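You operate a simulated robot arm through the tools that you are given. There is no shell and no other tool. Be economical: measure what you need, move in short steps, check, and stop when the job is done.

You run a simulated two-armed robot. Do the job below in one go: nothing can be reset, and whatever is moved stays where it is left.

Task
Test the sealer's emergency stop: start, hit it, twist it free, restart, stop.
Fine: end with the stop button; the case and the settings stay as they are.

Only the result counts: the job must be done as asked and must still hold three seconds after the hand-in. Knocking over, shifting, dropping, spilling or breaking anything else fails it.

Robot
Two 7-joint arms with fingered hands on one trunk, on a base that drives. Base frame: it is fixed to the floor where the robot stands at the start and does not move with it; the origin is under the middle of the robot, x ahead of it, y to its left, z up. Units: mm, degrees, N and s.
The left shoulder is at the start at [60, 126, 1005], the right one opposite. With the tool pointing down near the work surface each hand reaches from about 100 to 700 mm from the robot's upright axis, wherever it stands, measured 20 degrees to its own side. Places, roughly: case [750, -1000, 750]; sealer height wheel [600, 0, 1300]; sealer start button [600, 0, 800]; sealer stop button [600, 0, 700]; sealer width wheel [600, -400, 500]; tape tension knob [900, -100, 1000]. Payload 2.5 kg a hand.
The TCP of each hand is the grasp point between the finger pads, 30 mm short of the fingertips. In the tool frame z runs along the fingers and y along their closing line. The gripper opens to 104 mm. The gripper's body begins 35 mm behind the TCP. The gripper is a hand of 5 fingers: y runs from the thumb to the fingers, the wrist lies at [-15, -104, -178] in the tool frame, and closing takes about 1.5 s.
Orientation is that of the tool frame in the base frame, as [roll, pitch, yaw] about the fixed x, y, z axes, in that order (R = Rz(yaw) Ry(pitch) Rx(roll)). With the fingers straight down and the wrist toward the robot, the tool's x, y and z point along [0, 1, 0], [1, 0, 0] and [0, 0, -1] of the base frame.

Tools
- The arms move only by the tool send_rows. It takes "left_moves", "right_moves" or both (then of equal length, played together; a hand with none holds still); each is a list of rows, each a list of 6 numbers: the shift along the tool's x, y, z in mm, then the turn, a rotation vector about the tool's x, y, z in degrees. In form: [[dx, dy, dz, wx, wy, wz], ...]. A call has 1 to 20 rows; each row shifts and turns the commanded pose from where the row before left it, along the tool's axes as they then stand. "left_jaw" and "right_jaw" are, for a hand that has rows, the gripper command, from -1 (shut) to 1 (fully open), values between in proportion, set as the call begins (left out, the last holds). Each row takes 0.2 s and may step no farther than 50 mm and 8.6 degrees from the row before; otherwise, or with a gripper value out of range, the whole call is refused. Where a pose cannot be reached the arm comes as near as it can. A force on the tool above 40 N (or 10 N above the force at the start of the call, whichever is more), or a blocked arm, ends the call early, and 0.2 s more pass. Each finger travels about 153 mm/s and halts on what it meets, pressing with about 28 N; the grip force reading is that of the motor and also rises with nothing between the fingers. The clock runs only during rows and for 0.2 s after the last one: add rows that do not move to give the fingers time. The reply holds the time, the measured pose of the TCP, the force on the tool along the base axes, the opening and the grip force, in the units named above and with some noise, with the torque about the TCP (base axes, N m) and any sound that the robot's microphone picked up, and new pictures: "pictures" is both (left out), scene, wrist or none (wrist: the cameras of the hands that moved).
- Cameras (640 x 400 px; columns grow to the right, rows downward): "scene" is now at [134.5, -23, 1238.9]; the picture's right is [-0.12, -0.99, 0.00], its down [-0.43, 0.05, -0.90] and it looks along [0.90, -0.11, -0.43] (base axes); focal length 257 px, centre (320, 200). "left" rides on the left gripper at [-80, -78, -141] in its tool frame; the picture's right is [-0.78, -0.30, 0.56], its down [0.53, -0.78, 0.33] and it looks along [0.33, 0.56, 0.76] (tool axes); focal length 247 px, centre (320, 200). "right" rides on the right gripper at [80, -78, -141] in its tool frame; the picture's right is [-0.78, 0.30, -0.56], its down [-0.54, -0.78, 0.33] and it looks along [-0.33, 0.56, 0.76] (tool axes); focal length 247 px, centre (320, 200). There is no depth. A picture from a camera that has moved, and an enlarged one, comes with that camera's place and axes in the base frame and with its lens. The place of the scene camera against the robot may be out by one fixed shift of up to 25 mm in any direction.
- slide_trunk(by): slides the trunk up (or, below 0, down) by that many mm; the arms and the scene camera ride with it, the base frame stays. It gives what a move gives, with no picture.
- base_move(legs): drives the robot by 1 to 6 legs, each [ahead, left, turn to the left] in mm, mm and degrees, along the robot's own axes; the way and the turn of a leg run together, so that a leg with both is an arc; at most 1500 mm and 180 degrees a leg. The arms and the cameras ride along, it lands a little off, and it stops where it bumps. It gives what a move gives, and a new picture of the scene camera.
- set_fingers(index, middle, ring, little, thumb_bend, thumb_turn, hand): sets how far each is bent, from 0 (flat) to 100 (curled in); at 30 the hand is open as for a grip, at 70 the pads meet at the TCP. One left out holds its place. A second passes; each finger stops where it meets its share of the squeeze, and holds until it gets a number again. A gripper value or a shape takes the hand back. It gives what a move gives, with no picture; readings hold the bend of each and the force on index, middle, ring, little, thumb and palm. thumb_turn goes from beside the hand (0) to across from the fingers (100), as for a grip.
- set_grasp(shape, hand): the hand has 5 fingers and takes this shape, open, in about a second: jaw (thumb against the fingers, like two jaws); tri (thumb and two fingers); tip (a fingertip pinch); poke (one finger out to press); point (the index stretched); flat (the hand flat); cup (the hand cupped); fist (a fist). The gripper value then closes the fingers along that shape, each until it touches; the sizes above hold for jaw. It gives what a move gives, with no picture.
- aim_head(pan, tilt): turns the head with the scene camera to pan (to the left, within 86 degrees either way) and tilt (down, from -29 to 69), counted from straight ahead of the robot. It gives what a move gives, and a new picture of the scene camera.
- enlarge(camera, box): a new picture of the part [left, top, right, bottom] of that camera's present view, enlarged. The clock stands still meanwhile.
- sign_off(): hands the job in; it is judged then, once.

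Go step by step. Nothing tells you exact positions but the pictures and the camera data: compare them with the known pose of the tool, close in by small moves and look again before you grip or let go. The budget is 120 turns and 260 pictures, counting those below and the enlarged ones. Unless the task says otherwise, let go and move clear before handing in, and close with one line.

The tools are called by a JSON object that holds its "api" and its "payload". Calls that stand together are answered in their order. send_rows: Moves the arms, as the interface text tells. Its arguments: {"type":"object","properties":{"left_moves":{"type":"array","items":{"type":"array","items":{"type":"number"}}},"left_jaw":{"type":"number"},"right_moves":{"type":"array","items":{"type":"array","items":{"type":"number"}}},"right_jaw":{"type":"number"},"pictures":{"type":"string","enum":["both","scene","wrist","none"]}},"required":[]} The other tools are called the same way: slide_trunk (by) slides the trunk up or down; set_grasp (shape, hand) gives the hand a shape; set_fingers (index, middle, ring, little, thumb_bend, thumb_turn, hand) moves the fingers one by one; base_move (legs) drives the base; aim_head (pan, tilt) turns the head that bears the scene camera; enlarge (camera, box) takes an enlarged picture of a part of a camera's view; sign_off () hands the job in.

At the start:

```text
time_s: 0.0
left_tool_pos: [505.8, 163.8, 1036.1]
left_ee_rot: [179.9, 0.0, 90.0]
left_contact_force: [-0.8, 0.6, -0.3]
left_moment: [-0.02, 0.01, -0.03]
left_grip_width: 103.6
left_grip_force: 0.1
left_shape: jaw
left_bend: [30.0, 30.0, 30.0, 30.0, 30.0, 98.0]
left_finger forces: [0.1, 0.0, 0.0, 0.1, 0.1, 0.1]
right_tool_pos: [494.2, -193.1, 1030.8]
right_ee_rot: [-180.0, 0.0, 90.0]
right_contact_force: [-0.6, 0.7, 0.6]
right_moment: [0.02, 0.04, 0.0]
right_grip_width: 103.6
right_grip_force: 0.2
right_shape: jaw
right_bend: [30.0, 30.0, 30.0, 30.0, 30.0, 98.0]
right_finger forces: [0.0, 0.0, 0.0, 0.1, 0.1, 0.0]
trunk travel left (down, up): [-400.0, 540.0]
robot x, y, heading: [-1.5, -2.5, 0.1]
head pan, tilt: [-7.1, 25.5]
```

scene: 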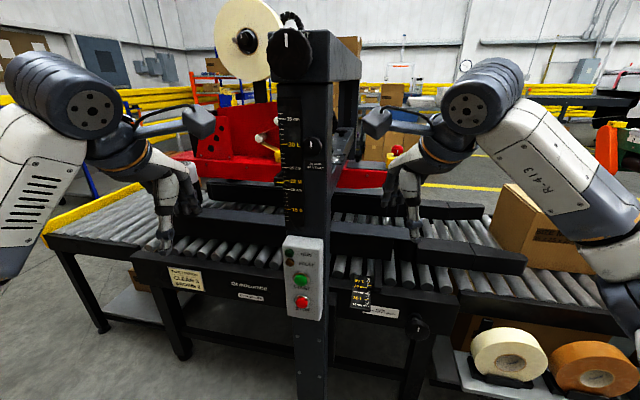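
right: 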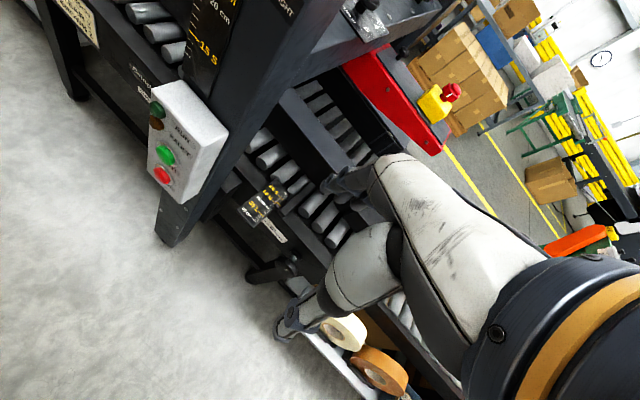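
left: 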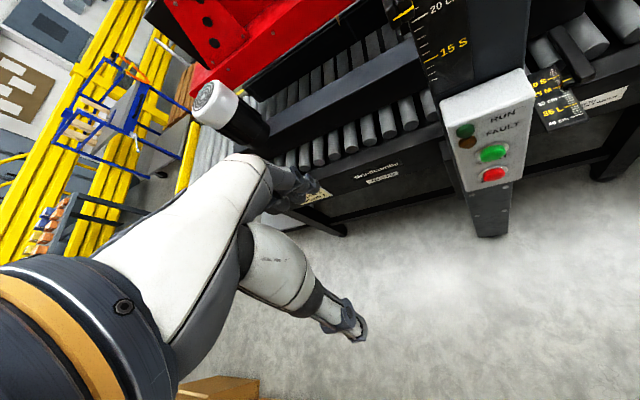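

I see the sealer's mast with a control box carrying the RUN and FAULT lamps and the green and red buttons. There is also a yellow box with a red mushroom head farther back, probably the emergency stop. I'll enlarge both.

{"api": "enlarge", "payload": {"camera": "scene", "box": [260, 220, 380, 330]}}

{"api": "enlarge", "payload": {"camera": "scene", "box": [340, 110, 440, 180]}}

{"api": "enlarge", "payload": {"camera": "right", "box": [340, 40, 500, 160]}}

{"api": "enlarge", "payload": {"camera": "left", "box": [160, 40, 320, 150]}}

```text
3.64 times, centred on (320, 275) of scene
camera zoom: at [134.5, -23.0, 1238.9], right [-0.12, -0.99, 0.0], down [-0.43, 0.05, -0.9], along [0.9, -0.11, -0.43], focal length 934 px, centre (320, -73)
```

zoom: 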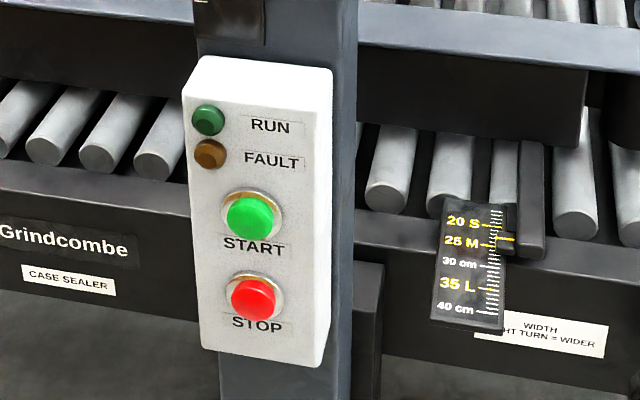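

```text
5.71 times, centred on (390, 145) of scene
camera zoom: at [134.5, -23.0, 1238.9], right [-0.12, -0.99, 0.0], down [-0.43, 0.05, -0.9], along [0.9, -0.11, -0.43], focal length 1468 px, centre (-80, 514)
```

zoom: 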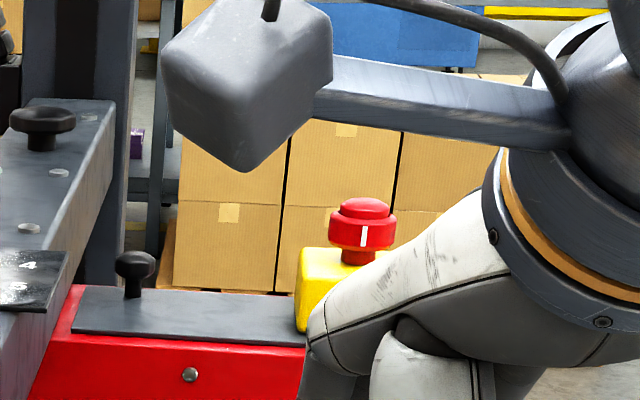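

```text
3.33 times, centred on (420, 100) of right
camera zoom: at [417.0, -113.3, 1173.7], right [0.3, -0.78, 0.56], down [-0.78, -0.54, -0.33], along [0.56, -0.33, -0.76], focal length 823 px, centre (-13, 533)
```

zoom: 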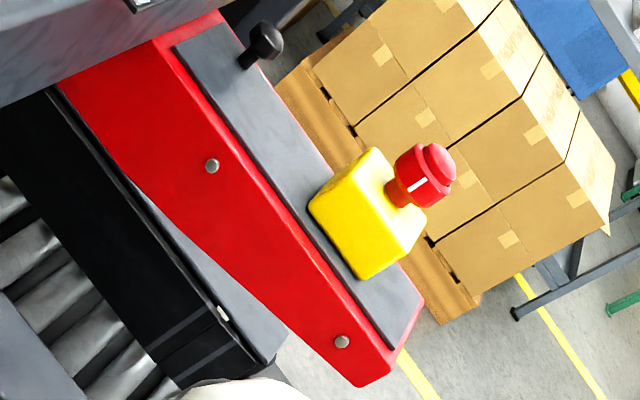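

```text
3.64 times, centred on (240, 95) of left
camera zoom: at [427.0, 83.8, 1175.3], right [-0.3, -0.78, -0.56], down [-0.78, 0.53, -0.33], along [0.56, 0.33, -0.76], focal length 898 px, centre (611, 582)
```

zoom: 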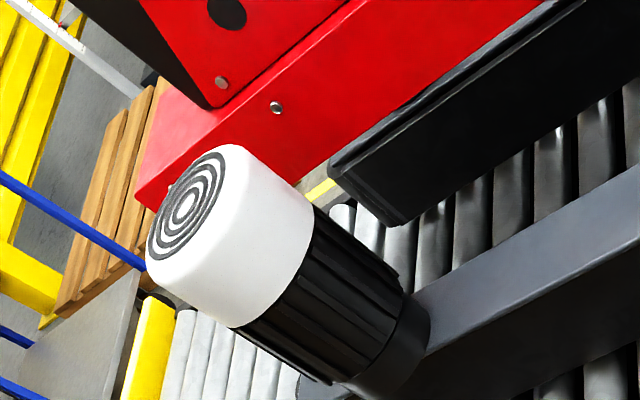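

START is at about [599, -23, 802] and STOP at about [597, -23, 738]. The emergency stop is the red mushroom on the yellow box, roughly at [940, -375, 1018]. I'll shape the left hand to poke and turn its fingers forward.

{"api": "set_grasp", "payload": {"hand": "left", "shape": "poke"}}

{"api": "send_rows", "payload": {"left_moves": [[0, -5, -20, -8.2, 0, 0], [0, 0, -10, -8.2, 0, 0], [0, 0, -10, -8.2, 0, 0], [0, 0, -10, -8.2, 0, 0], [0, 0, -10, -8.2, 0, 0], [0, 0, -10, -8.2, 0, 0], [0, 0, -10, -8.2, 0, 0], [0, 0, -10, -8.2, 0, 0], [0, 0, 0, -8.2, 0, 0], [0, 0, 0, -8.2, 0, 0], [0, 0, 0, -7.9, 0, 0], [0, 0, 0, 0, 0, 0]]}}

```text
time_s: 0.9
left_tool_pos: [505.1, 163.1, 1035.4]
left_ee_rot: [-180.0, 0.0, 90.1]
left_contact_force: [-0.8, -0.4, -0.6]
left_moment: [0.0, -0.02, 0.02]
left_grip_width: 0.1
left_grip_force: 0.0
left_shape: poke
left_bend: [70.0, 70.0, 99.0, 99.0, 100.0, 100.0]
left_finger forces: [0.0, 0.0, 0.1, 0.1, 0.0, 0.1]
right_tool_pos: [494.6, -193.8, 1032.2]
right_ee_rot: [-180.0, 0.0, 90.0]
right_contact_force: [0.4, 0.6, -0.3]
right_moment: [-0.04, 0.04, -0.01]
right_grip_width: 103.8
right_grip_force: 0.1
right_shape: jaw
right_bend: [30.0, 30.0, 30.0, 30.0, 30.0, 98.0]
right_finger forces: [0.0, 0.0, 0.0, 0.1, 0.1, 0.0]
trunk travel left (down, up): [-400.0, 540.0]
robot x, y, heading: [-1.2, 2.7, 0.0]
head pan, tilt: [-7.1, 25.5]
```

```text
time_s: 3.5
left_tool_pos: [464.2, 162.9, 1112.3]
left_ee_rot: [90.0, 0.0, 90.0]
left_contact_force: [-0.1, 1.1, -1.0]
left_moment: [0.01, 0.02, 0.02]
left_grip_width: 0.0
left_grip_force: 0.1
left_shape: poke
left_bend: [70.0, 70.0, 99.0, 99.0, 100.0, 100.0]
left_finger forces: [0.0, 0.0, 0.1, 0.1, 0.1, 0.1]
right_tool_pos: [495.3, -193.4, 1032.6]
right_ee_rot: [179.9, 0.0, 90.0]
right_contact_force: [0.5, 0.6, 0.2]
right_moment: [0.03, 0.01, 0.0]
right_grip_width: 103.6
right_grip_force: 0.1
right_shape: jaw
right_bend: [30.0, 30.0, 30.0, 30.0, 30.0, 98.0]
right_finger forces: [0.0, 0.0, 0.0, 0.0, 0.0, 0.0]
trunk travel left (down, up): [-400.0, 540.0]
robot x, y, heading: [5.9, -1.2, 0.0]
head pan, tilt: [-7.1, 25.5]
camera scene: at [134.5, -23.0, 1238.9], right [-0.12, -0.99, 0.0], down [-0.43, 0.05, -0.9], along [0.9, -0.11, -0.43], focal length 257 px, centre (320, 200)
camera left: at [322.7, 83.3, 1033.8], right [0.56, -0.78, -0.3], down [0.33, 0.54, -0.78], along [0.76, 0.33, 0.56], focal length 247 px, centre (320, 200)
```

scene: 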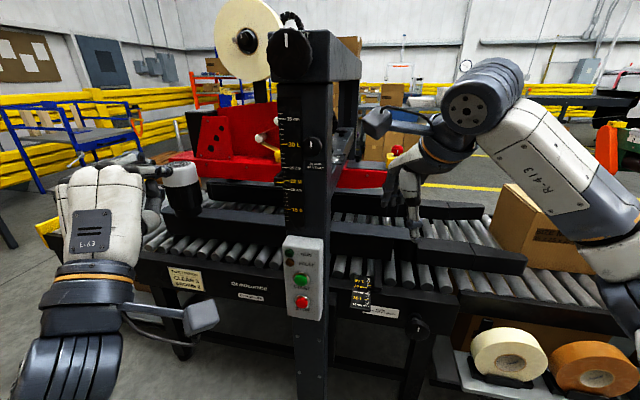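
left: 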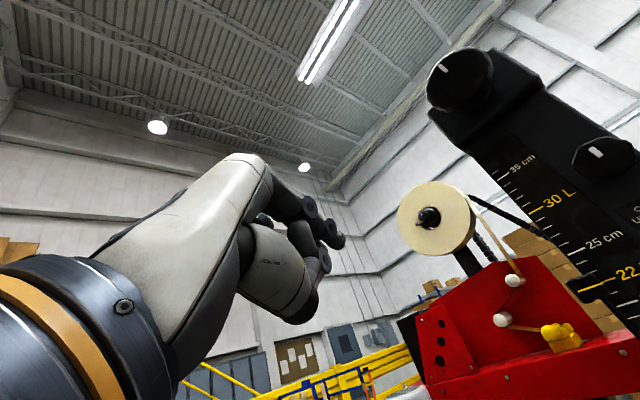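

The left fingers now point ahead. I'll take a closer look at where the fingertip is.

{"api": "enlarge", "payload": {"camera": "left", "box": [220, 140, 380, 340]}}

{"api": "set_grasp", "payload": {"hand": "left", "shape": "point"}}

{"api": "enlarge", "payload": {"camera": "left", "box": [160, 80, 480, 340]}}

```text
2.00 times, centred on (300, 240) of left
camera zoom: at [322.7, 83.3, 1033.8], right [0.56, -0.78, -0.3], down [0.33, 0.54, -0.78], along [0.76, 0.33, 0.56], focal length 494 px, centre (360, 120)
```

zoom: 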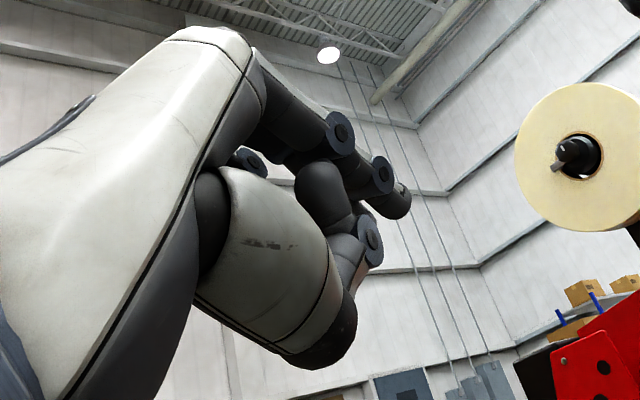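

```text
time_s: 4.4
left_tool_pos: [465.7, 163.5, 1112.2]
left_ee_rot: [90.1, 0.0, 90.0]
left_contact_force: [0.5, 0.3, -0.2]
left_moment: [-0.03, -0.03, 0.01]
left_grip_width: 0.1
left_grip_force: 0.0
left_shape: point
left_bend: [20.0, 100.0, 100.0, 100.0, 98.0, 88.0]
left_finger forces: [0.0, 0.0, 0.0, 0.0, 0.0, 0.1]
right_tool_pos: [495.4, -193.7, 1032.8]
right_ee_rot: [180.0, 0.0, 90.0]
right_contact_force: [-0.5, 0.0, -0.2]
right_moment: [-0.03, 0.02, 0.0]
right_grip_width: 103.7
right_grip_force: 0.2
right_shape: jaw
right_bend: [30.0, 30.0, 30.0, 30.0, 30.0, 98.0]
right_finger forces: [0.1, 0.1, 0.0, 0.0, 0.1, 0.0]
trunk travel left (down, up): [-400.0, 540.0]
robot x, y, heading: [-1.1, 0.1, -0.1]
head pan, tilt: [-7.1, 25.5]
```

```text
1.54 times, centred on (320, 210) of left
camera zoom: at [322.6, 83.2, 1034.1], right [0.56, -0.78, -0.3], down [0.33, 0.53, -0.78], along [0.76, 0.33, 0.55], focal length 380 px, centre (320, 185)
```

zoom: 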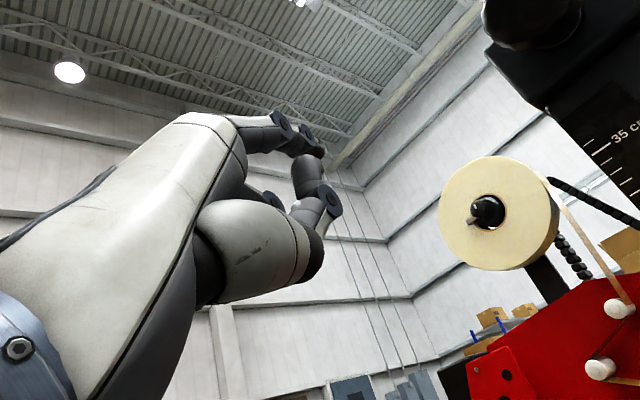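

In poke the fingertips sit about 30 mm ahead of the TCP, with the thumb well behind them. I'll go back to poke and bring the finger in front of START.

{"api": "set_grasp", "payload": {"hand": "left", "shape": "poke"}}

{"api": "send_rows", "payload": {"left_moves": [[-22.7, -38.8, 4, 0, 0, 0], [-22.7, -38.8, 4, 0, 0, 0], [-22.7, -38.8, 4, 0, 0, 0], [-22.7, -38.8, 4, 0, 0, 0], [-22.7, -38.8, 4, 0, 0, 0], [-22.7, -38.8, 4, 0, 0, 0], [-22.7, -38.8, 4, 0, 0, 0], [-22.7, -38.8, 4, 0, 0, 0], [0, 0, 0, 0, 0, 0], [0, 0, 0, 0, 0, 0]]}}

{"api": "enlarge", "payload": {"camera": "scene", "box": [240, 200, 360, 330]}}

```text
time_s: 5.3
left_tool_pos: [464.8, 162.7, 1112.8]
left_ee_rot: [90.1, 0.0, 90.0]
left_contact_force: [-0.6, 0.2, 1.0]
left_moment: [-0.01, -0.01, -0.02]
left_grip_width: 0.0
left_grip_force: 0.0
left_shape: poke
left_bend: [70.0, 70.0, 99.0, 99.0, 100.0, 100.0]
left_finger forces: [0.0, 0.0, 0.0, 0.0, 0.0, 0.1]
right_tool_pos: [494.3, -192.6, 1031.7]
right_ee_rot: [179.9, 0.0, 90.0]
right_contact_force: [0.1, -0.4, 0.5]
right_moment: [0.01, -0.03, -0.02]
right_grip_width: 103.7
right_grip_force: 0.0
right_shape: jaw
right_bend: [30.0, 30.0, 30.0, 30.0, 30.0, 98.0]
right_finger forces: [0.0, 0.0, 0.0, 0.0, 0.0, 0.0]
trunk travel left (down, up): [-400.0, 540.0]
robot x, y, heading: [0.9, -2.0, -0.1]
head pan, tilt: [-7.1, 25.5]
```

```text
time_s: 6.3
left_tool_pos: [481.6, 90.8, 956.3]
left_ee_rot: [88.9, -14.0, 90.2]
left_contact_force: [0.5, 0.2, -0.3]
left_moment: [0.0, 0.02, -0.01]
left_grip_width: 0.0
left_grip_force: 0.0
left_shape: poke
left_bend: [70.0, 70.0, 99.0, 99.0, 100.0, 100.0]
left_finger forces: [0.1, 0.0, 0.2, 0.0, 0.0, 0.1]
right_tool_pos: [494.6, -194.0, 1032.4]
right_ee_rot: [179.9, 0.0, 90.0]
right_contact_force: [1.2, -0.6, 0.2]
right_moment: [0.01, 0.02, 0.0]
right_grip_width: 103.8
right_grip_force: 0.2
right_shape: jaw
right_bend: [30.0, 30.0, 30.0, 30.0, 30.0, 98.0]
right_finger forces: [0.0, 0.0, 0.1, 0.0, 0.1, 0.0]
trunk travel left (down, up): [-400.0, 540.0]
robot x, y, heading: [-1.6, -1.9, -0.1]
head pan, tilt: [-7.1, 25.5]
stopped in row 4 (left hand): the arm was blocked; the commanded pose is now the measured one
camera scene: at [134.4, -23.0, 1238.9], right [-0.12, -0.99, 0.0], down [-0.43, 0.05, -0.9], along [0.9, -0.11, -0.43], focal length 257 px, centre (320, 200)
camera left: at [341.2, 32.2, 859.4], right [0.56, -0.68, -0.46], down [0.34, 0.71, -0.62], along [0.75, 0.19, 0.63], focal length 247 px, centre (320, 200)
```

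scene: 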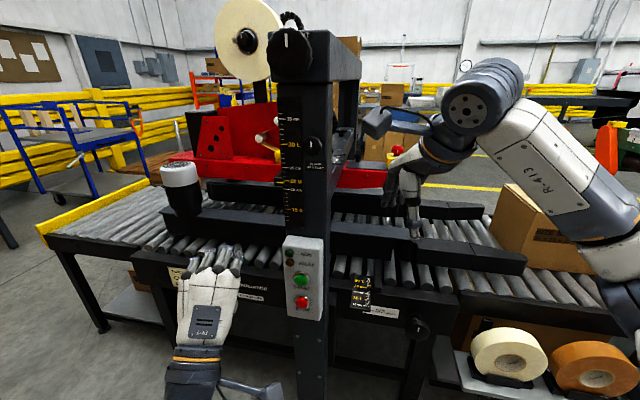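
left: 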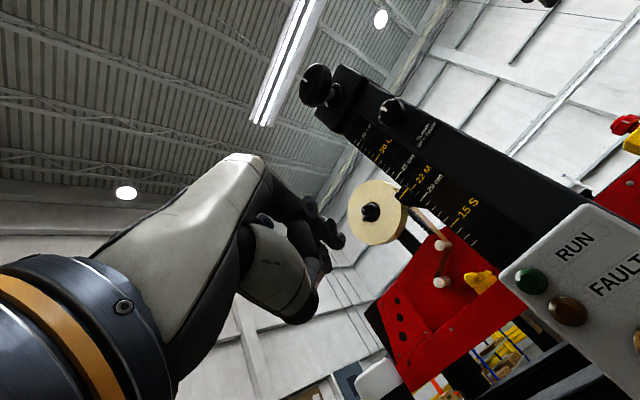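

```text
3.08 times, centred on (300, 265) of scene
camera zoom: at [134.4, -23.0, 1238.9], right [-0.12, -0.99, 0.0], down [-0.43, 0.05, -0.9], along [0.9, -0.11, -0.43], focal length 791 px, centre (382, 0)
```

zoom: 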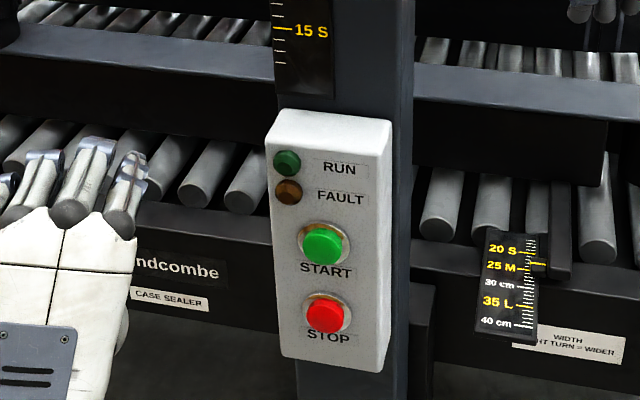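

The arm was blocked at a joint limit, so the hand is too low relative to the shoulder. I'll lift it again, square it up, draw the right hand back and lower the trunk.

{"api": "send_rows", "payload": {"left_moves": [[0, 20, 0, 0, 0, 0], [0, 30, 0, 0, 0, 0], [0, 30, 0, 0, 0, -7], [0, 30, 0, 0, 0, -7], [0, 30, 0, 0, 0, 0], [0, 20, 0, 0, 0, 0], [0, 0, 0, 0, 0, 0]], "right_moves": [[0, -20, -20, 0, 0, 0], [0, -20, -20, 0, 0, 0], [0, -20, -20, 0, 0, 0], [0, -20, -20, 0, 0, 0], [0, -20, -20, 0, 0, 0], [0, 0, 0, 0, 0, 0], [0, 0, 0, 0, 0, 0]], "pictures": "scene"}}

```text
time_s: 7.4
left_tool_pos: [486.2, 76.5, 1056.8]
left_ee_rot: [89.1, -8.4, 92.0]
left_contact_force: [0.8, 0.5, -0.5]
left_moment: [-0.02, -0.02, 0.02]
left_grip_width: 0.0
left_grip_force: 0.0
left_shape: poke
left_bend: [70.0, 70.0, 99.0, 99.0, 100.0, 100.0]
left_finger forces: [0.1, 0.1, 0.1, 0.0, 0.1, 0.0]
right_tool_pos: [408.5, -195.7, 1119.7]
right_ee_rot: [180.0, 0.0, 90.0]
right_contact_force: [0.2, 0.2, 0.9]
right_moment: [0.02, -0.01, -0.01]
right_grip_width: 103.9
right_grip_force: 0.0
right_shape: jaw
right_bend: [30.0, 30.0, 30.0, 30.0, 30.0, 98.0]
right_finger forces: [0.1, 0.0, 0.1, 0.0, 0.1, 0.1]
trunk travel left (down, up): [-400.0, 540.0]
robot x, y, heading: [4.3, 1.8, -0.0]
head pan, tilt: [-7.1, 25.5]
stopped in row 5 (left hand): the arm was blocked; the commanded pose is now the measured one
camera scene: at [134.8, -22.9, 1238.8], right [-0.12, -0.99, 0.0], down [-0.43, 0.05, -0.9], along [0.9, -0.11, -0.43], focal length 257 px, centre (320, 200)
```

scene: 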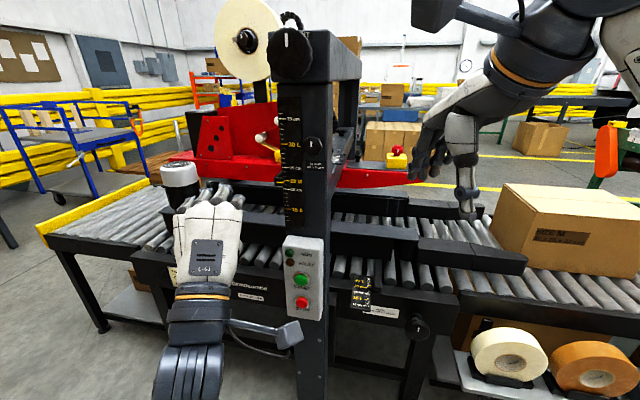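

The left arm's limit seems to be reaching inward across the body. I'll bring the hand back to its own side, drive the robot to the right, and lower the trunk.

{"api": "send_rows", "payload": {"left_moves": [[20, 0, -5, 0, 0, 0], [20, 0, -5, 0, 0, 0], [20, 10, 0, 0, 0, -4], [15, 10, 0, 0, 0, -4], [0, 0, 0, 0, 0, 0]], "pictures": "none"}}

{"api": "base_move", "payload": {"legs": [[0, -190, 0]]}}

{"api": "slide_trunk", "payload": {"by": -220}}

```text
time_s: 8.6
left_tool_pos: [470.0, 150.0, 1085.8]
left_ee_rot: [89.0, -0.4, 91.9]
left_contact_force: [0.0, 0.6, 0.4]
left_moment: [-0.05, -0.02, 0.0]
left_grip_width: 0.0
left_grip_force: 0.0
left_shape: poke
left_bend: [70.0, 70.0, 99.0, 99.0, 100.0, 100.0]
left_finger forces: [0.1, 0.1, 0.0, 0.1, 0.0, 0.0]
right_tool_pos: [409.0, -194.8, 1119.9]
right_ee_rot: [180.0, 0.0, 90.0]
right_contact_force: [0.1, -0.1, 0.2]
right_moment: [0.03, -0.01, -0.02]
right_grip_width: 103.6
right_grip_force: 0.1
right_shape: jaw
right_bend: [30.0, 30.0, 30.0, 30.0, 30.0, 98.0]
right_finger forces: [0.0, 0.1, 0.0, 0.0, 0.0, 0.0]
trunk travel left (down, up): [-400.0, 540.0]
robot x, y, heading: [-0.2, -1.1, -0.1]
head pan, tilt: [-7.1, 25.5]
```

```text
time_s: 10.2
left_tool_pos: [469.3, -38.9, 1085.6]
left_ee_rot: [89.1, -0.4, 92.1]
left_contact_force: [0.7, 0.1, 0.0]
left_moment: [0.02, 0.01, 0.03]
left_grip_width: 0.0
left_grip_force: 0.1
left_shape: poke
left_bend: [70.0, 70.0, 99.0, 99.0, 100.0, 100.0]
left_finger forces: [0.1, 0.0, 0.0, 0.1, 0.0, 0.0]
right_tool_pos: [410.3, -383.3, 1120.1]
right_ee_rot: [180.0, 0.0, 90.2]
right_contact_force: [-0.8, 0.5, -0.1]
right_moment: [0.03, -0.01, 0.03]
right_grip_width: 103.9
right_grip_force: 0.1
right_shape: jaw
right_bend: [30.0, 30.0, 30.0, 30.0, 30.0, 98.0]
right_finger forces: [0.0, 0.0, 0.0, 0.1, 0.0, 0.0]
trunk travel left (down, up): [-400.0, 540.0]
robot x, y, heading: [5.3, -191.3, 0.2]
head pan, tilt: [-7.1, 25.5]
camera scene: at [134.9, -212.7, 1238.9], right [-0.12, -0.99, 0.0], down [-0.43, 0.05, -0.9], along [0.9, -0.11, -0.43], focal length 257 px, centre (320, 200)
```

scene: 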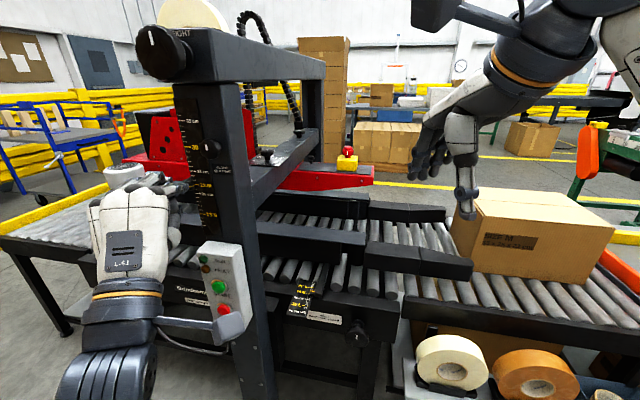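

```text
time_s: 12.5
left_tool_pos: [470.7, -39.6, 865.7]
left_ee_rot: [89.1, -0.4, 92.2]
left_contact_force: [-0.5, 1.0, 0.0]
left_moment: [0.02, 0.02, 0.04]
left_grip_width: 0.1
left_grip_force: 0.2
left_shape: poke
left_bend: [70.0, 70.0, 99.0, 99.0, 100.0, 100.0]
left_finger forces: [0.0, 0.0, 0.1, 0.0, 0.0, 0.0]
right_tool_pos: [410.4, -382.5, 900.2]
right_ee_rot: [179.9, -0.1, 90.2]
right_contact_force: [0.4, -0.3, -1.1]
right_moment: [-0.02, 0.02, 0.0]
right_grip_width: 103.7
right_grip_force: 0.1
right_shape: jaw
right_bend: [30.0, 30.0, 30.0, 30.0, 30.0, 98.0]
right_finger forces: [0.0, 0.0, 0.1, 0.0, 0.1, 0.0]
trunk travel left (down, up): [-180.0, 760.0]
robot x, y, heading: [0.6, -188.7, 0.3]
head pan, tilt: [-7.1, 25.5]
```

The left hand is now in front of the mast at z 866. I'll lower it to START height and check the alignment.

{"api": "send_rows", "payload": {"left_moves": [[8, -21, 5, 0, 0, 0], [8, -21, 5, 0, 0, 0], [7, -21, 5, 0, 0, 0], [0, 0, 5, 0, 0, 0], [0, 0, 0, 0, 0, 0]]}}

{"api": "enlarge", "payload": {"camera": "scene", "box": [80, 100, 260, 240]}}

```text
time_s: 13.7
left_tool_pos: [491.9, -14.0, 802.4]
left_ee_rot: [89.1, -0.4, 92.0]
left_contact_force: [0.4, -0.1, 0.7]
left_moment: [0.01, 0.01, -0.04]
left_grip_width: 0.0
left_grip_force: 0.0
left_shape: poke
left_bend: [70.0, 70.0, 99.0, 99.0, 100.0, 100.0]
left_finger forces: [0.0, 0.0, 0.1, 0.0, 0.0, 0.1]
right_tool_pos: [408.6, -382.9, 900.1]
right_ee_rot: [-179.9, 0.0, 90.2]
right_contact_force: [-0.5, -1.1, 0.3]
right_moment: [0.0, -0.02, 0.03]
right_grip_width: 103.8
right_grip_force: 0.1
right_shape: jaw
right_bend: [30.0, 30.0, 30.0, 30.0, 30.0, 98.0]
right_finger forces: [0.0, 0.0, 0.0, 0.1, 0.0, 0.0]
trunk travel left (down, up): [-180.0, 760.0]
robot x, y, heading: [1.9, -192.2, 0.5]
head pan, tilt: [-7.1, 25.5]
camera scene: at [134.9, -212.6, 1018.9], right [-0.12, -0.99, 0.0], down [-0.43, 0.05, -0.9], along [0.9, -0.11, -0.43], focal length 257 px, centre (320, 200)
camera left: at [354.0, -98.1, 721.4], right [0.59, -0.75, -0.29], down [0.33, 0.55, -0.77], along [0.74, 0.36, 0.57], focal length 247 px, centre (320, 200)
```

scene: 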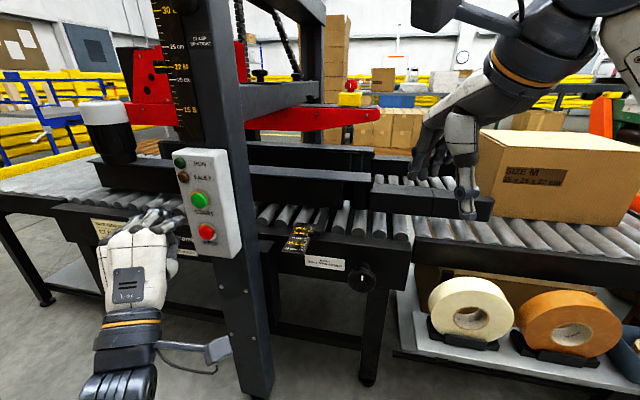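
left: 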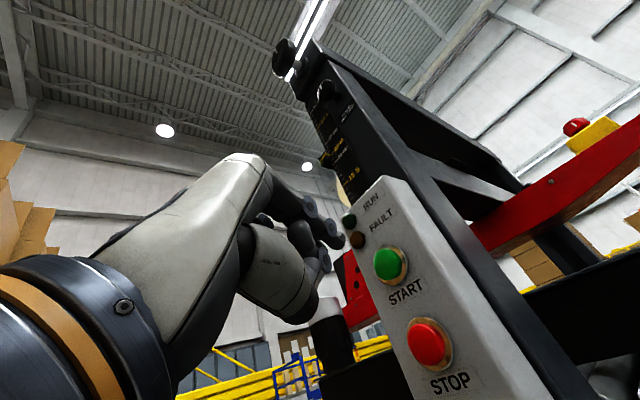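

```text
2.86 times, centred on (170, 170) of scene
camera zoom: at [134.9, -212.6, 1018.9], right [-0.12, -0.99, 0.0], down [-0.43, 0.05, -0.9], along [0.9, -0.11, -0.43], focal length 734 px, centre (749, 286)
```

zoom: 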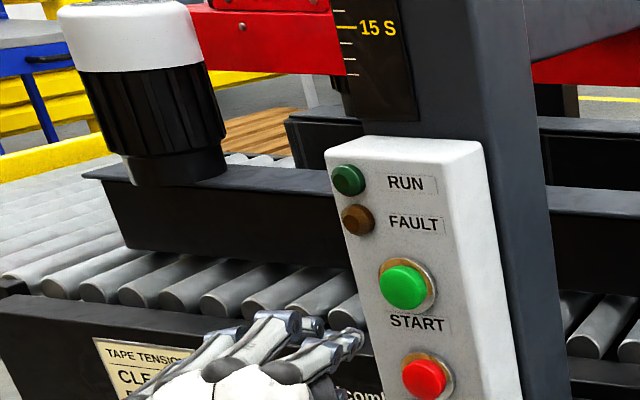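

The fingertip is aligned with START, about 70 mm short of it. I'll close the gap, then press in small steps.

{"api": "send_rows", "payload": {"left_moves": [[-3, -4, 15, 0, 0, 0], [0, 0, 20, 0, 0, 0], [0, 0, 15, 0, 0, 0], [0, 0, 0, 0, 0, 0]]}}

{"api": "enlarge", "payload": {"camera": "scene", "box": [80, 100, 260, 240]}}

{"api": "enlarge", "payload": {"camera": "left", "box": [240, 140, 480, 380]}}

```text
time_s: 14.7
left_tool_pos: [540.9, -16.5, 797.8]
left_ee_rot: [89.1, -0.4, 92.0]
left_contact_force: [0.0, -0.5, 0.6]
left_moment: [-0.03, 0.02, -0.02]
left_grip_width: 0.0
left_grip_force: 0.0
left_shape: poke
left_bend: [70.0, 70.0, 99.0, 99.0, 100.0, 100.0]
left_finger forces: [0.1, 0.0, 0.1, 0.1, 0.0, 0.0]
right_tool_pos: [409.4, -384.2, 900.0]
right_ee_rot: [180.0, 0.1, 90.2]
right_contact_force: [-0.7, -0.3, -0.1]
right_moment: [0.01, 0.0, 0.02]
right_grip_width: 103.8
right_grip_force: 0.0
right_shape: jaw
right_bend: [30.0, 30.0, 30.0, 30.0, 30.0, 98.0]
right_finger forces: [0.0, 0.1, 0.1, 0.0, 0.0, 0.1]
trunk travel left (down, up): [-180.0, 760.0]
robot x, y, heading: [0.1, -188.2, 0.3]
head pan, tilt: [-7.1, 25.5]
camera scene: at [134.9, -212.6, 1018.9], right [-0.12, -0.99, 0.0], down [-0.43, 0.05, -0.9], along [0.9, -0.11, -0.43], focal length 257 px, centre (320, 200)
camera left: at [404.2, -100.9, 718.5], right [0.59, -0.75, -0.29], down [0.33, 0.55, -0.77], along [0.74, 0.36, 0.57], focal length 247 px, centre (320, 200)
```

scene: 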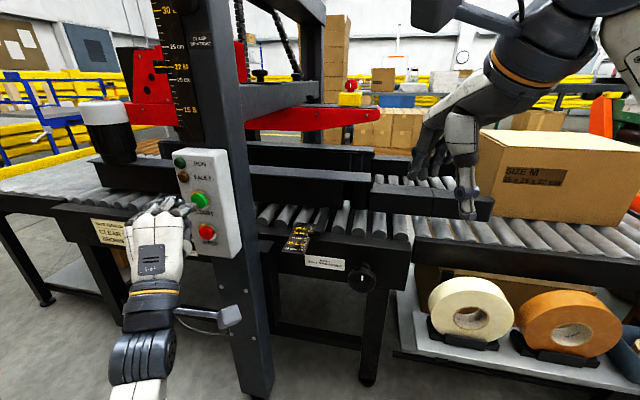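
left: 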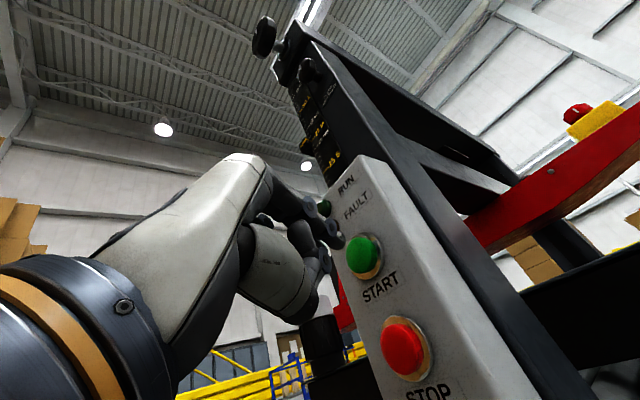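

```text
2.86 times, centred on (170, 170) of scene
camera zoom: at [134.9, -212.6, 1018.9], right [-0.12, -0.99, 0.0], down [-0.43, 0.05, -0.9], along [0.9, -0.11, -0.43], focal length 734 px, centre (749, 286)
```

zoom: 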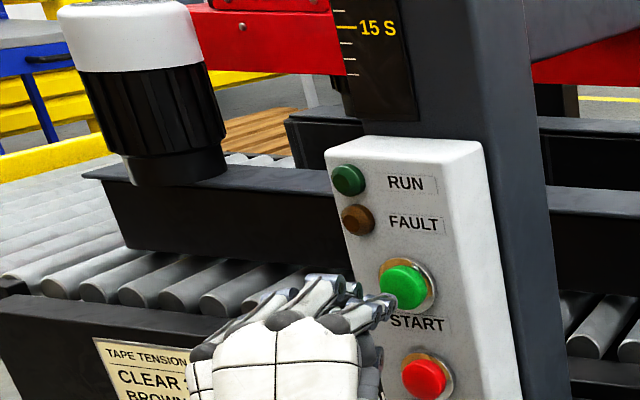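

```text
1.67 times, centred on (360, 260) of left
camera zoom: at [404.2, -100.9, 718.5], right [0.59, -0.75, -0.29], down [0.33, 0.55, -0.77], along [0.74, 0.36, 0.57], focal length 412 px, centre (253, 100)
```

zoom: 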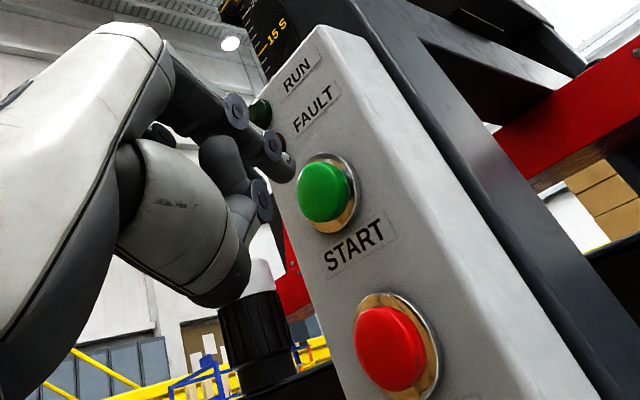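

The fingertip path leads onto START, maybe 3 mm high. I'll press now in small rows.

{"api": "send_rows", "payload": {"left_moves": [[0, -3, 12, 0, 0, 0], [0, 0, 8, 0, 0, 0], [0, 0, 4, 0, 0, 0], [0, 0, 4, 0, 0, 0], [0, 0, 3, 0, 0, 0], [0, 0, 3, 0, 0, 0], [0, 0, 3, 0, 0, 0], [0, 0, 3, 0, 0, 0]], "pictures": "wrist"}}

{"api": "enlarge", "payload": {"camera": "scene", "box": [80, 100, 260, 240]}}

```text
time_s: 16.5
left_tool_pos: [575.7, -14.0, 803.0]
left_ee_rot: [88.0, -0.4, 92.4]
left_contact_force: [-29.2, 4.9, 7.6]
left_moment: [-0.05, 0.04, -0.13]
left_grip_width: 0.0
left_grip_force: 0.1
left_shape: poke
left_bend: [70.0, 70.0, 99.0, 99.0, 100.0, 100.0]
left_finger forces: [28.5, 0.0, 0.0, 0.0, 0.1, 0.1]
right_tool_pos: [407.5, -383.1, 902.7]
right_ee_rot: [179.8, 0.0, 90.3]
right_contact_force: [0.1, -0.3, 0.2]
right_moment: [-0.01, 0.0, 0.03]
right_grip_width: 103.9
right_grip_force: 0.1
right_shape: jaw
right_bend: [30.0, 30.0, 30.0, 30.0, 30.0, 98.0]
right_finger forces: [0.0, 0.0, 0.1, 0.1, 0.0, 0.0]
trunk travel left (down, up): [-180.0, 760.0]
robot x, y, heading: [1.1, -190.4, 0.3]
head pan, tilt: [-7.1, 25.5]
heard: click
camera left: at [439.9, -98.0, 720.0], right [0.6, -0.75, -0.28], down [0.34, 0.55, -0.76], along [0.73, 0.36, 0.58], focal length 247 px, centre (320, 200)
```

left: 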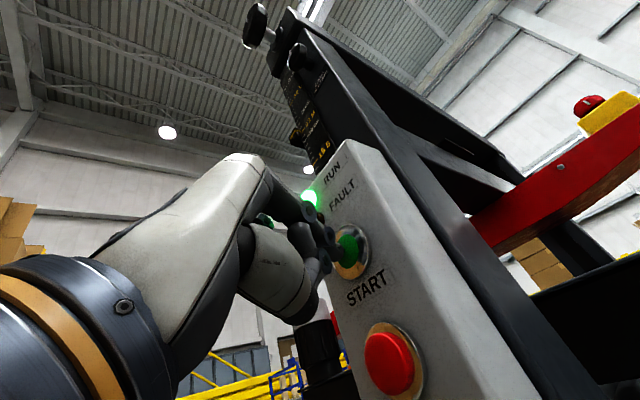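

```text
2.86 times, centred on (170, 170) of scene
camera zoom: at [132.3, -212.5, 1019.4], right [-0.12, -0.99, 0.0], down [-0.42, 0.05, -0.9], along [0.9, -0.11, -0.43], focal length 734 px, centre (749, 286)
```

zoom: 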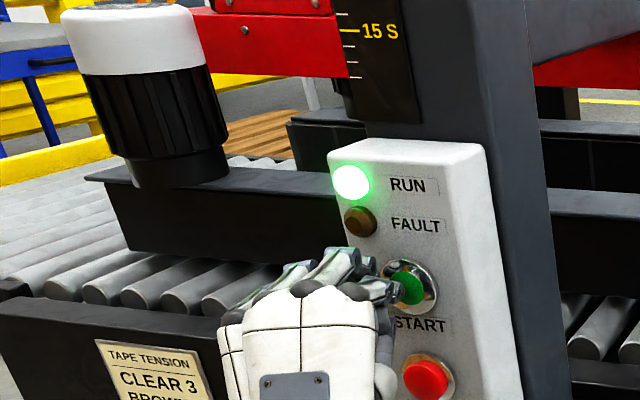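

START clicked and the RUN lamp is lit. I'll back the finger off, then look down to see the base clearance for driving toward the emergency stop.

{"api": "send_rows", "payload": {"left_moves": [[0, 0, -20, 0, 0, 0], [0, 0, -40, 0, 0, 0], [0, 0, -40, 0, 0, 0], [0, 0, 0, 0, 0, 0]], "pictures": "none"}}

{"api": "slide_trunk", "payload": {"by": 400}}

{"api": "aim_head", "payload": {"pan": -20, "tilt": 60}}

{"api": "aim_head", "payload": {"pan": -20, "tilt": 25}}

```text
time_s: 17.5
left_tool_pos: [480.2, -17.3, 795.0]
left_ee_rot: [89.1, -0.4, 92.0]
left_contact_force: [-0.1, -0.4, -0.4]
left_moment: [-0.02, 0.01, 0.0]
left_grip_width: 0.0
left_grip_force: 0.1
left_shape: poke
left_bend: [70.0, 70.0, 99.0, 99.0, 100.0, 100.0]
left_finger forces: [0.0, 0.0, 0.0, 0.0, 0.0, 0.0]
right_tool_pos: [409.6, -384.0, 900.7]
right_ee_rot: [-180.0, 0.1, 90.2]
right_contact_force: [0.4, 0.0, -0.3]
right_moment: [0.0, 0.03, -0.05]
right_grip_width: 104.2
right_grip_force: 0.0
right_shape: jaw
right_bend: [30.0, 30.0, 30.0, 30.0, 30.0, 98.0]
right_finger forces: [0.0, 0.0, 0.1, 0.0, 0.1, 0.1]
trunk travel left (down, up): [-180.0, 760.0]
robot x, y, heading: [1.9, -189.8, 0.1]
head pan, tilt: [-7.1, 25.5]
```

```text
time_s: 21.3
left_tool_pos: [481.0, -16.8, 1194.2]
left_ee_rot: [89.1, -0.4, 92.1]
left_contact_force: [-0.1, 1.0, -0.6]
left_moment: [0.03, 0.0, -0.01]
left_grip_width: 0.0
left_grip_force: 0.0
left_shape: poke
left_bend: [70.0, 70.0, 99.0, 99.0, 100.0, 100.0]
left_finger forces: [0.0, 0.0, 0.1, 0.0, 0.1, 0.0]
right_tool_pos: [409.7, -383.0, 1300.6]
right_ee_rot: [180.0, 0.0, 90.2]
right_contact_force: [-1.1, 0.5, 0.7]
right_moment: [0.01, 0.0, -0.01]
right_grip_width: 103.9
right_grip_force: 0.2
right_shape: jaw
right_bend: [30.0, 30.0, 30.0, 30.0, 30.0, 98.0]
right_finger forces: [0.0, 0.1, 0.0, 0.0, 0.0, 0.0]
trunk travel left (down, up): [-580.0, 360.0]
robot x, y, heading: [0.4, -189.0, 0.0]
head pan, tilt: [-7.1, 25.5]
```

```text
time_s: 22.3
left_tool_pos: [479.9, -17.3, 1195.5]
left_ee_rot: [89.1, -0.4, 92.2]
left_contact_force: [0.8, -0.3, -0.2]
left_moment: [-0.02, -0.01, -0.01]
left_grip_width: 0.2
left_grip_force: 0.1
left_shape: poke
left_bend: [70.0, 70.0, 99.0, 99.0, 100.0, 100.0]
left_finger forces: [0.0, 0.0, 0.0, 0.0, 0.0, 0.0]
right_tool_pos: [410.4, -383.5, 1301.1]
right_ee_rot: [-180.0, 0.0, 90.2]
right_contact_force: [-1.1, 0.5, 0.0]
right_moment: [-0.03, 0.01, 0.02]
right_grip_width: 104.1
right_grip_force: 0.2
right_shape: jaw
right_bend: [30.0, 30.0, 30.0, 30.0, 30.0, 98.0]
right_finger forces: [0.0, 0.1, 0.0, 0.0, 0.0, 0.0]
trunk travel left (down, up): [-580.0, 360.0]
robot x, y, heading: [-0.9, -187.3, 0.3]
head pan, tilt: [-20.0, 60.0]
camera scene: at [106.3, -224.1, 1369.7], right [-0.34, -0.94, 0.0], down [-0.81, 0.29, -0.5], along [0.47, -0.17, -0.87], focal length 257 px, centre (320, 200)
```

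scene: 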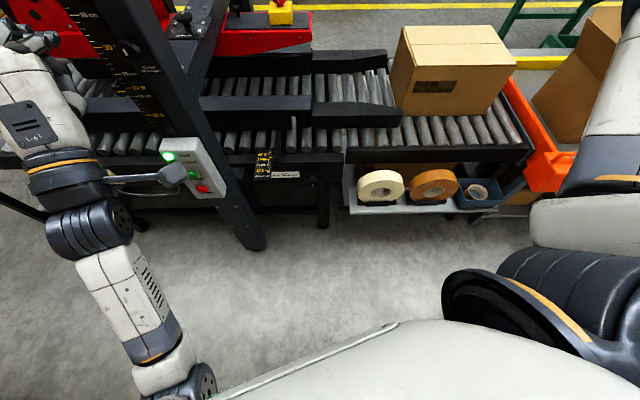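

```text
time_s: 23.3
left_tool_pos: [480.7, -18.0, 1195.4]
left_ee_rot: [89.1, -0.4, 92.2]
left_contact_force: [0.4, -0.5, 0.1]
left_moment: [0.02, 0.0, -0.02]
left_grip_width: 0.0
left_grip_force: 0.1
left_shape: poke
left_bend: [70.0, 70.0, 99.0, 99.0, 100.0, 100.0]
left_finger forces: [0.0, 0.0, 0.1, 0.1, 0.0, 0.0]
right_tool_pos: [409.1, -384.3, 1300.2]
right_ee_rot: [-179.9, 0.0, 90.3]
right_contact_force: [0.3, 0.8, -0.1]
right_moment: [0.01, -0.03, 0.02]
right_grip_width: 103.9
right_grip_force: 0.0
right_shape: jaw
right_bend: [30.0, 30.0, 30.0, 30.0, 30.0, 98.0]
right_finger forces: [0.0, 0.0, 0.1, 0.1, 0.1, 0.1]
trunk travel left (down, up): [-580.0, 360.0]
robot x, y, heading: [2.5, -190.2, -0.1]
head pan, tilt: [-20.0, 25.0]
camera scene: at [130.2, -232.8, 1419.6], right [-0.34, -0.94, 0.0], down [-0.4, 0.14, -0.91], along [0.85, -0.31, -0.42], focal length 257 px, centre (320, 200)
```

scene: 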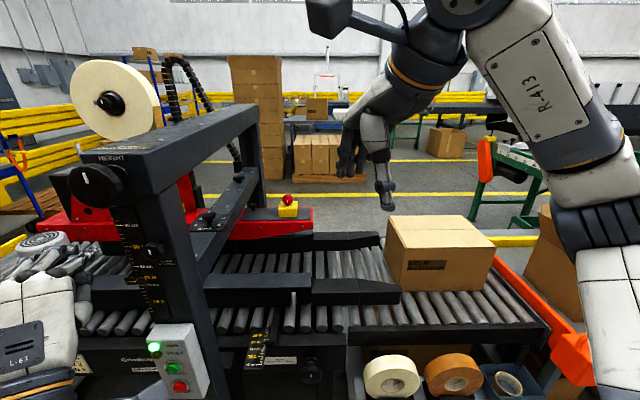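

Estimates now put the emergency stop at about [1041, -421, 990], and the conveyor stands slightly askew. I'll tuck the left arm in before driving closer.

{"api": "send_rows", "payload": {"left_moves": [[0, 0, -20, 8.2, 0, 0], [0, 0, -20, 8.2, 0, 0], [0, 0, 0, 8.2, 0, 0], [0, 0, 0, 8.2, 0, 0], [0, 0, 0, 8.2, 0, 0], [0, 0, 0, 8.2, 0, 0], [0, 0, 0, 8.2, 0, 0], [0, 0, 0, 8.2, 0, 0], [0, 0, 0, 8.2, 0, 0], [0, 0, 0, 8.2, 0, 0], [0, 0, 0, 8, 0, 0], [20, -40, 0, 0, 0, 0], [20, -40, 0, 0, 0, 0], [20, -40, 0, 0, 0, 0], [20, -40, 0, 0, 0, 0], [20, -30, 0, 0, 0, 0], [0, 0, 0, 0, 0, 0]], "pictures": "scene"}}

{"api": "enlarge", "payload": {"camera": "scene", "box": [240, 170, 340, 240]}}

```text
time_s: 26.9
left_tool_pos: [397.3, 132.3, 1159.6]
left_ee_rot: [179.1, -0.4, 92.1]
left_contact_force: [0.2, -0.2, 0.2]
left_moment: [0.0, -0.02, 0.0]
left_grip_width: 0.0
left_grip_force: 0.1
left_shape: poke
left_bend: [70.0, 70.0, 99.0, 99.0, 100.0, 100.0]
left_finger forces: [0.0, 0.0, 0.0, 0.0, 0.0, 0.0]
left hand out of reach, approached as far as the arm can: row 2, 3, 9, 10, 11, 12, 13, 14, 15
right_tool_pos: [409.4, -383.5, 1299.8]
right_ee_rot: [179.9, 0.1, 90.2]
right_contact_force: [0.1, -0.3, 0.3]
right_moment: [-0.05, 0.0, 0.0]
right_grip_width: 103.9
right_grip_force: 0.0
right_shape: jaw
right_bend: [30.0, 30.0, 30.0, 30.0, 30.0, 98.0]
right_finger forces: [0.0, 0.0, 0.0, 0.0, 0.0, 0.0]
trunk travel left (down, up): [-580.0, 360.0]
robot x, y, heading: [3.5, -186.7, 0.3]
head pan, tilt: [-20.0, 25.0]
camera scene: at [130.4, -232.9, 1419.7], right [-0.34, -0.94, 0.0], down [-0.4, 0.14, -0.91], along [0.85, -0.31, -0.42], focal length 257 px, centre (320, 200)
```

scene: 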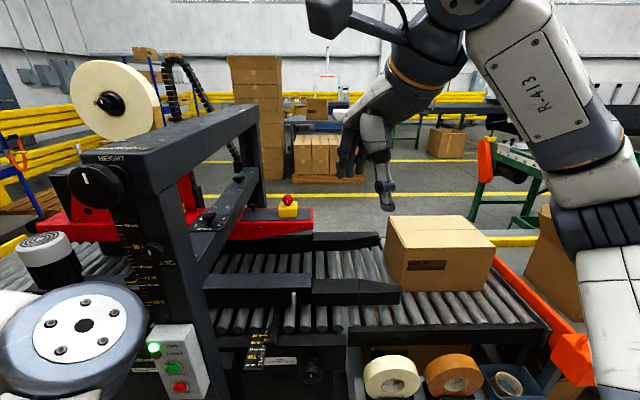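

```text
5.71 times, centred on (290, 205) of scene
camera zoom: at [130.4, -232.9, 1419.7], right [-0.34, -0.94, 0.0], down [-0.4, 0.14, -0.91], along [0.85, -0.31, -0.42], focal length 1468 px, centre (491, 171)
```

zoom: 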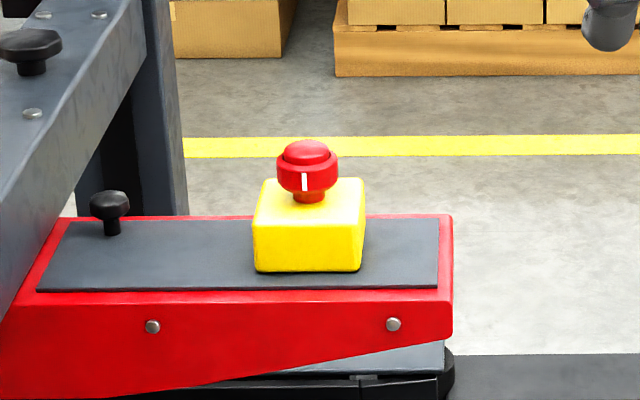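

The mushroom head is about 43 mm across with a white index mark. I'll pull the left arm back a little more, then drive left 50 and ahead 230.

{"api": "send_rows", "payload": {"left_moves": [[0, -30, -10, 0, 0, 0], [0, -30, -10, 0, 0, 0], [0, -30, -10, 0, 0, 0], [0, 0, 0, 0, 0, 0]], "pictures": "none"}}

{"api": "base_move", "payload": {"legs": [[0, 50, 0], [230, 0, 0]]}}

{"api": "aim_head", "payload": {"pan": -20, "tilt": 60}}

```text
time_s: 27.9
left_tool_pos: [309.2, 127.8, 1187.8]
left_ee_rot: [179.0, -0.4, 92.1]
left_contact_force: [0.4, -0.5, 0.5]
left_moment: [0.02, 0.02, 0.05]
left_grip_width: 0.0
left_grip_force: 0.0
left_shape: poke
left_bend: [70.0, 70.0, 99.0, 99.0, 100.0, 100.0]
left_finger forces: [0.0, 0.1, 0.0, 0.1, 0.0, 0.1]
right_tool_pos: [410.7, -383.1, 1301.0]
right_ee_rot: [-179.9, -0.1, 90.2]
right_contact_force: [0.8, 0.2, 0.2]
right_moment: [-0.02, 0.0, 0.01]
right_grip_width: 104.0
right_grip_force: 0.1
right_shape: jaw
right_bend: [30.0, 30.0, 30.0, 30.0, 30.0, 98.0]
right_finger forces: [0.0, 0.0, 0.0, 0.0, 0.0, 0.0]
trunk travel left (down, up): [-580.0, 360.0]
robot x, y, heading: [1.6, -188.3, 0.2]
head pan, tilt: [-20.0, 25.0]
```

```text
time_s: 30.3
left_tool_pos: [533.3, 181.1, 1189.8]
left_ee_rot: [178.8, -0.3, 92.3]
left_contact_force: [-0.3, 0.4, 0.9]
left_moment: [-0.02, 0.01, -0.02]
left_grip_width: 0.1
left_grip_force: 0.0
left_shape: poke
left_bend: [70.0, 70.0, 99.0, 99.0, 100.0, 100.0]
left_finger forces: [0.0, 0.0, 0.1, 0.0, 0.0, 0.1]
right_tool_pos: [637.2, -327.9, 1303.0]
right_ee_rot: [179.6, 0.1, 90.7]
right_contact_force: [-0.1, -0.2, 0.6]
right_moment: [0.03, 0.0, 0.0]
right_grip_width: 103.6
right_grip_force: 0.0
right_shape: jaw
right_bend: [30.0, 30.0, 30.0, 30.0, 30.0, 98.0]
right_finger forces: [0.1, 0.0, 0.0, 0.0, 0.1, 0.0]
trunk travel left (down, up): [-580.0, 360.0]
robot x, y, heading: [234.2, -137.0, 0.7]
head pan, tilt: [-20.0, 25.0]
stopped in leg 2: the robot was blocked; the commanded pose is now the measured one
camera scene: at [356.4, -178.6, 1420.5], right [-0.33, -0.94, 0.0], down [-0.39, 0.14, -0.91], along [0.86, -0.3, -0.42], focal length 257 px, centre (320, 200)
```

scene: 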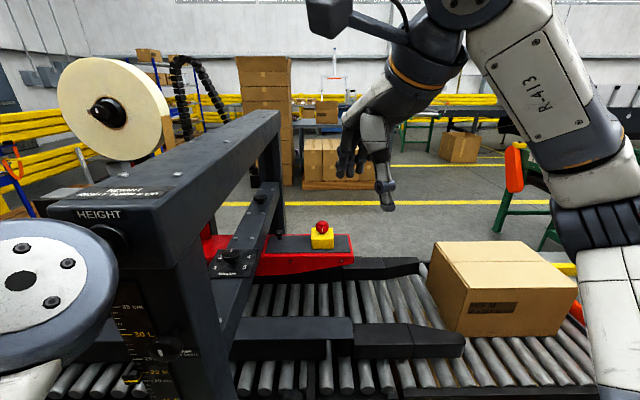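

```text
time_s: 31.3
left_tool_pos: [533.7, 181.6, 1190.6]
left_ee_rot: [178.6, -0.5, 92.3]
left_contact_force: [0.1, -0.3, 0.2]
left_moment: [0.02, 0.01, -0.02]
left_grip_width: 0.1
left_grip_force: 0.0
left_shape: poke
left_bend: [70.0, 70.0, 99.0, 99.0, 100.0, 100.0]
left_finger forces: [0.0, 0.1, 0.0, 0.1, 0.0, 0.0]
right_tool_pos: [637.5, -326.9, 1302.8]
right_ee_rot: [179.5, 0.2, 90.8]
right_contact_force: [-0.5, 0.6, -0.1]
right_moment: [-0.01, -0.01, -0.02]
right_grip_width: 103.7
right_grip_force: 0.0
right_shape: jaw
right_bend: [30.0, 30.0, 30.0, 30.0, 30.0, 98.0]
right_finger forces: [0.0, 0.1, 0.1, 0.0, 0.1, 0.1]
trunk travel left (down, up): [-580.0, 360.0]
robot x, y, heading: [233.2, -131.9, 0.5]
head pan, tilt: [-20.0, 60.0]
camera scene: at [332.5, -170.2, 1370.4], right [-0.33, -0.94, 0.0], down [-0.81, 0.29, -0.51], along [0.48, -0.17, -0.86], focal length 257 px, centre (320, 200)
```

scene: 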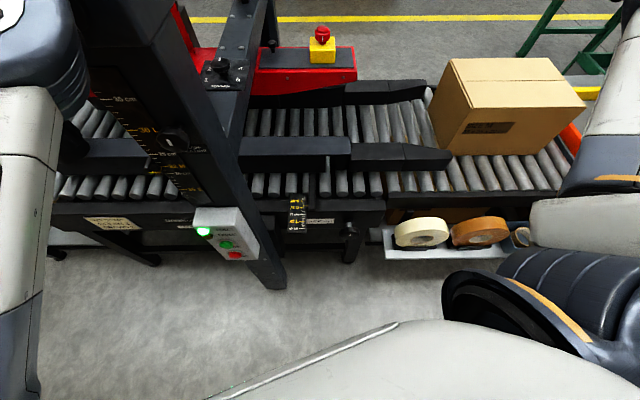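

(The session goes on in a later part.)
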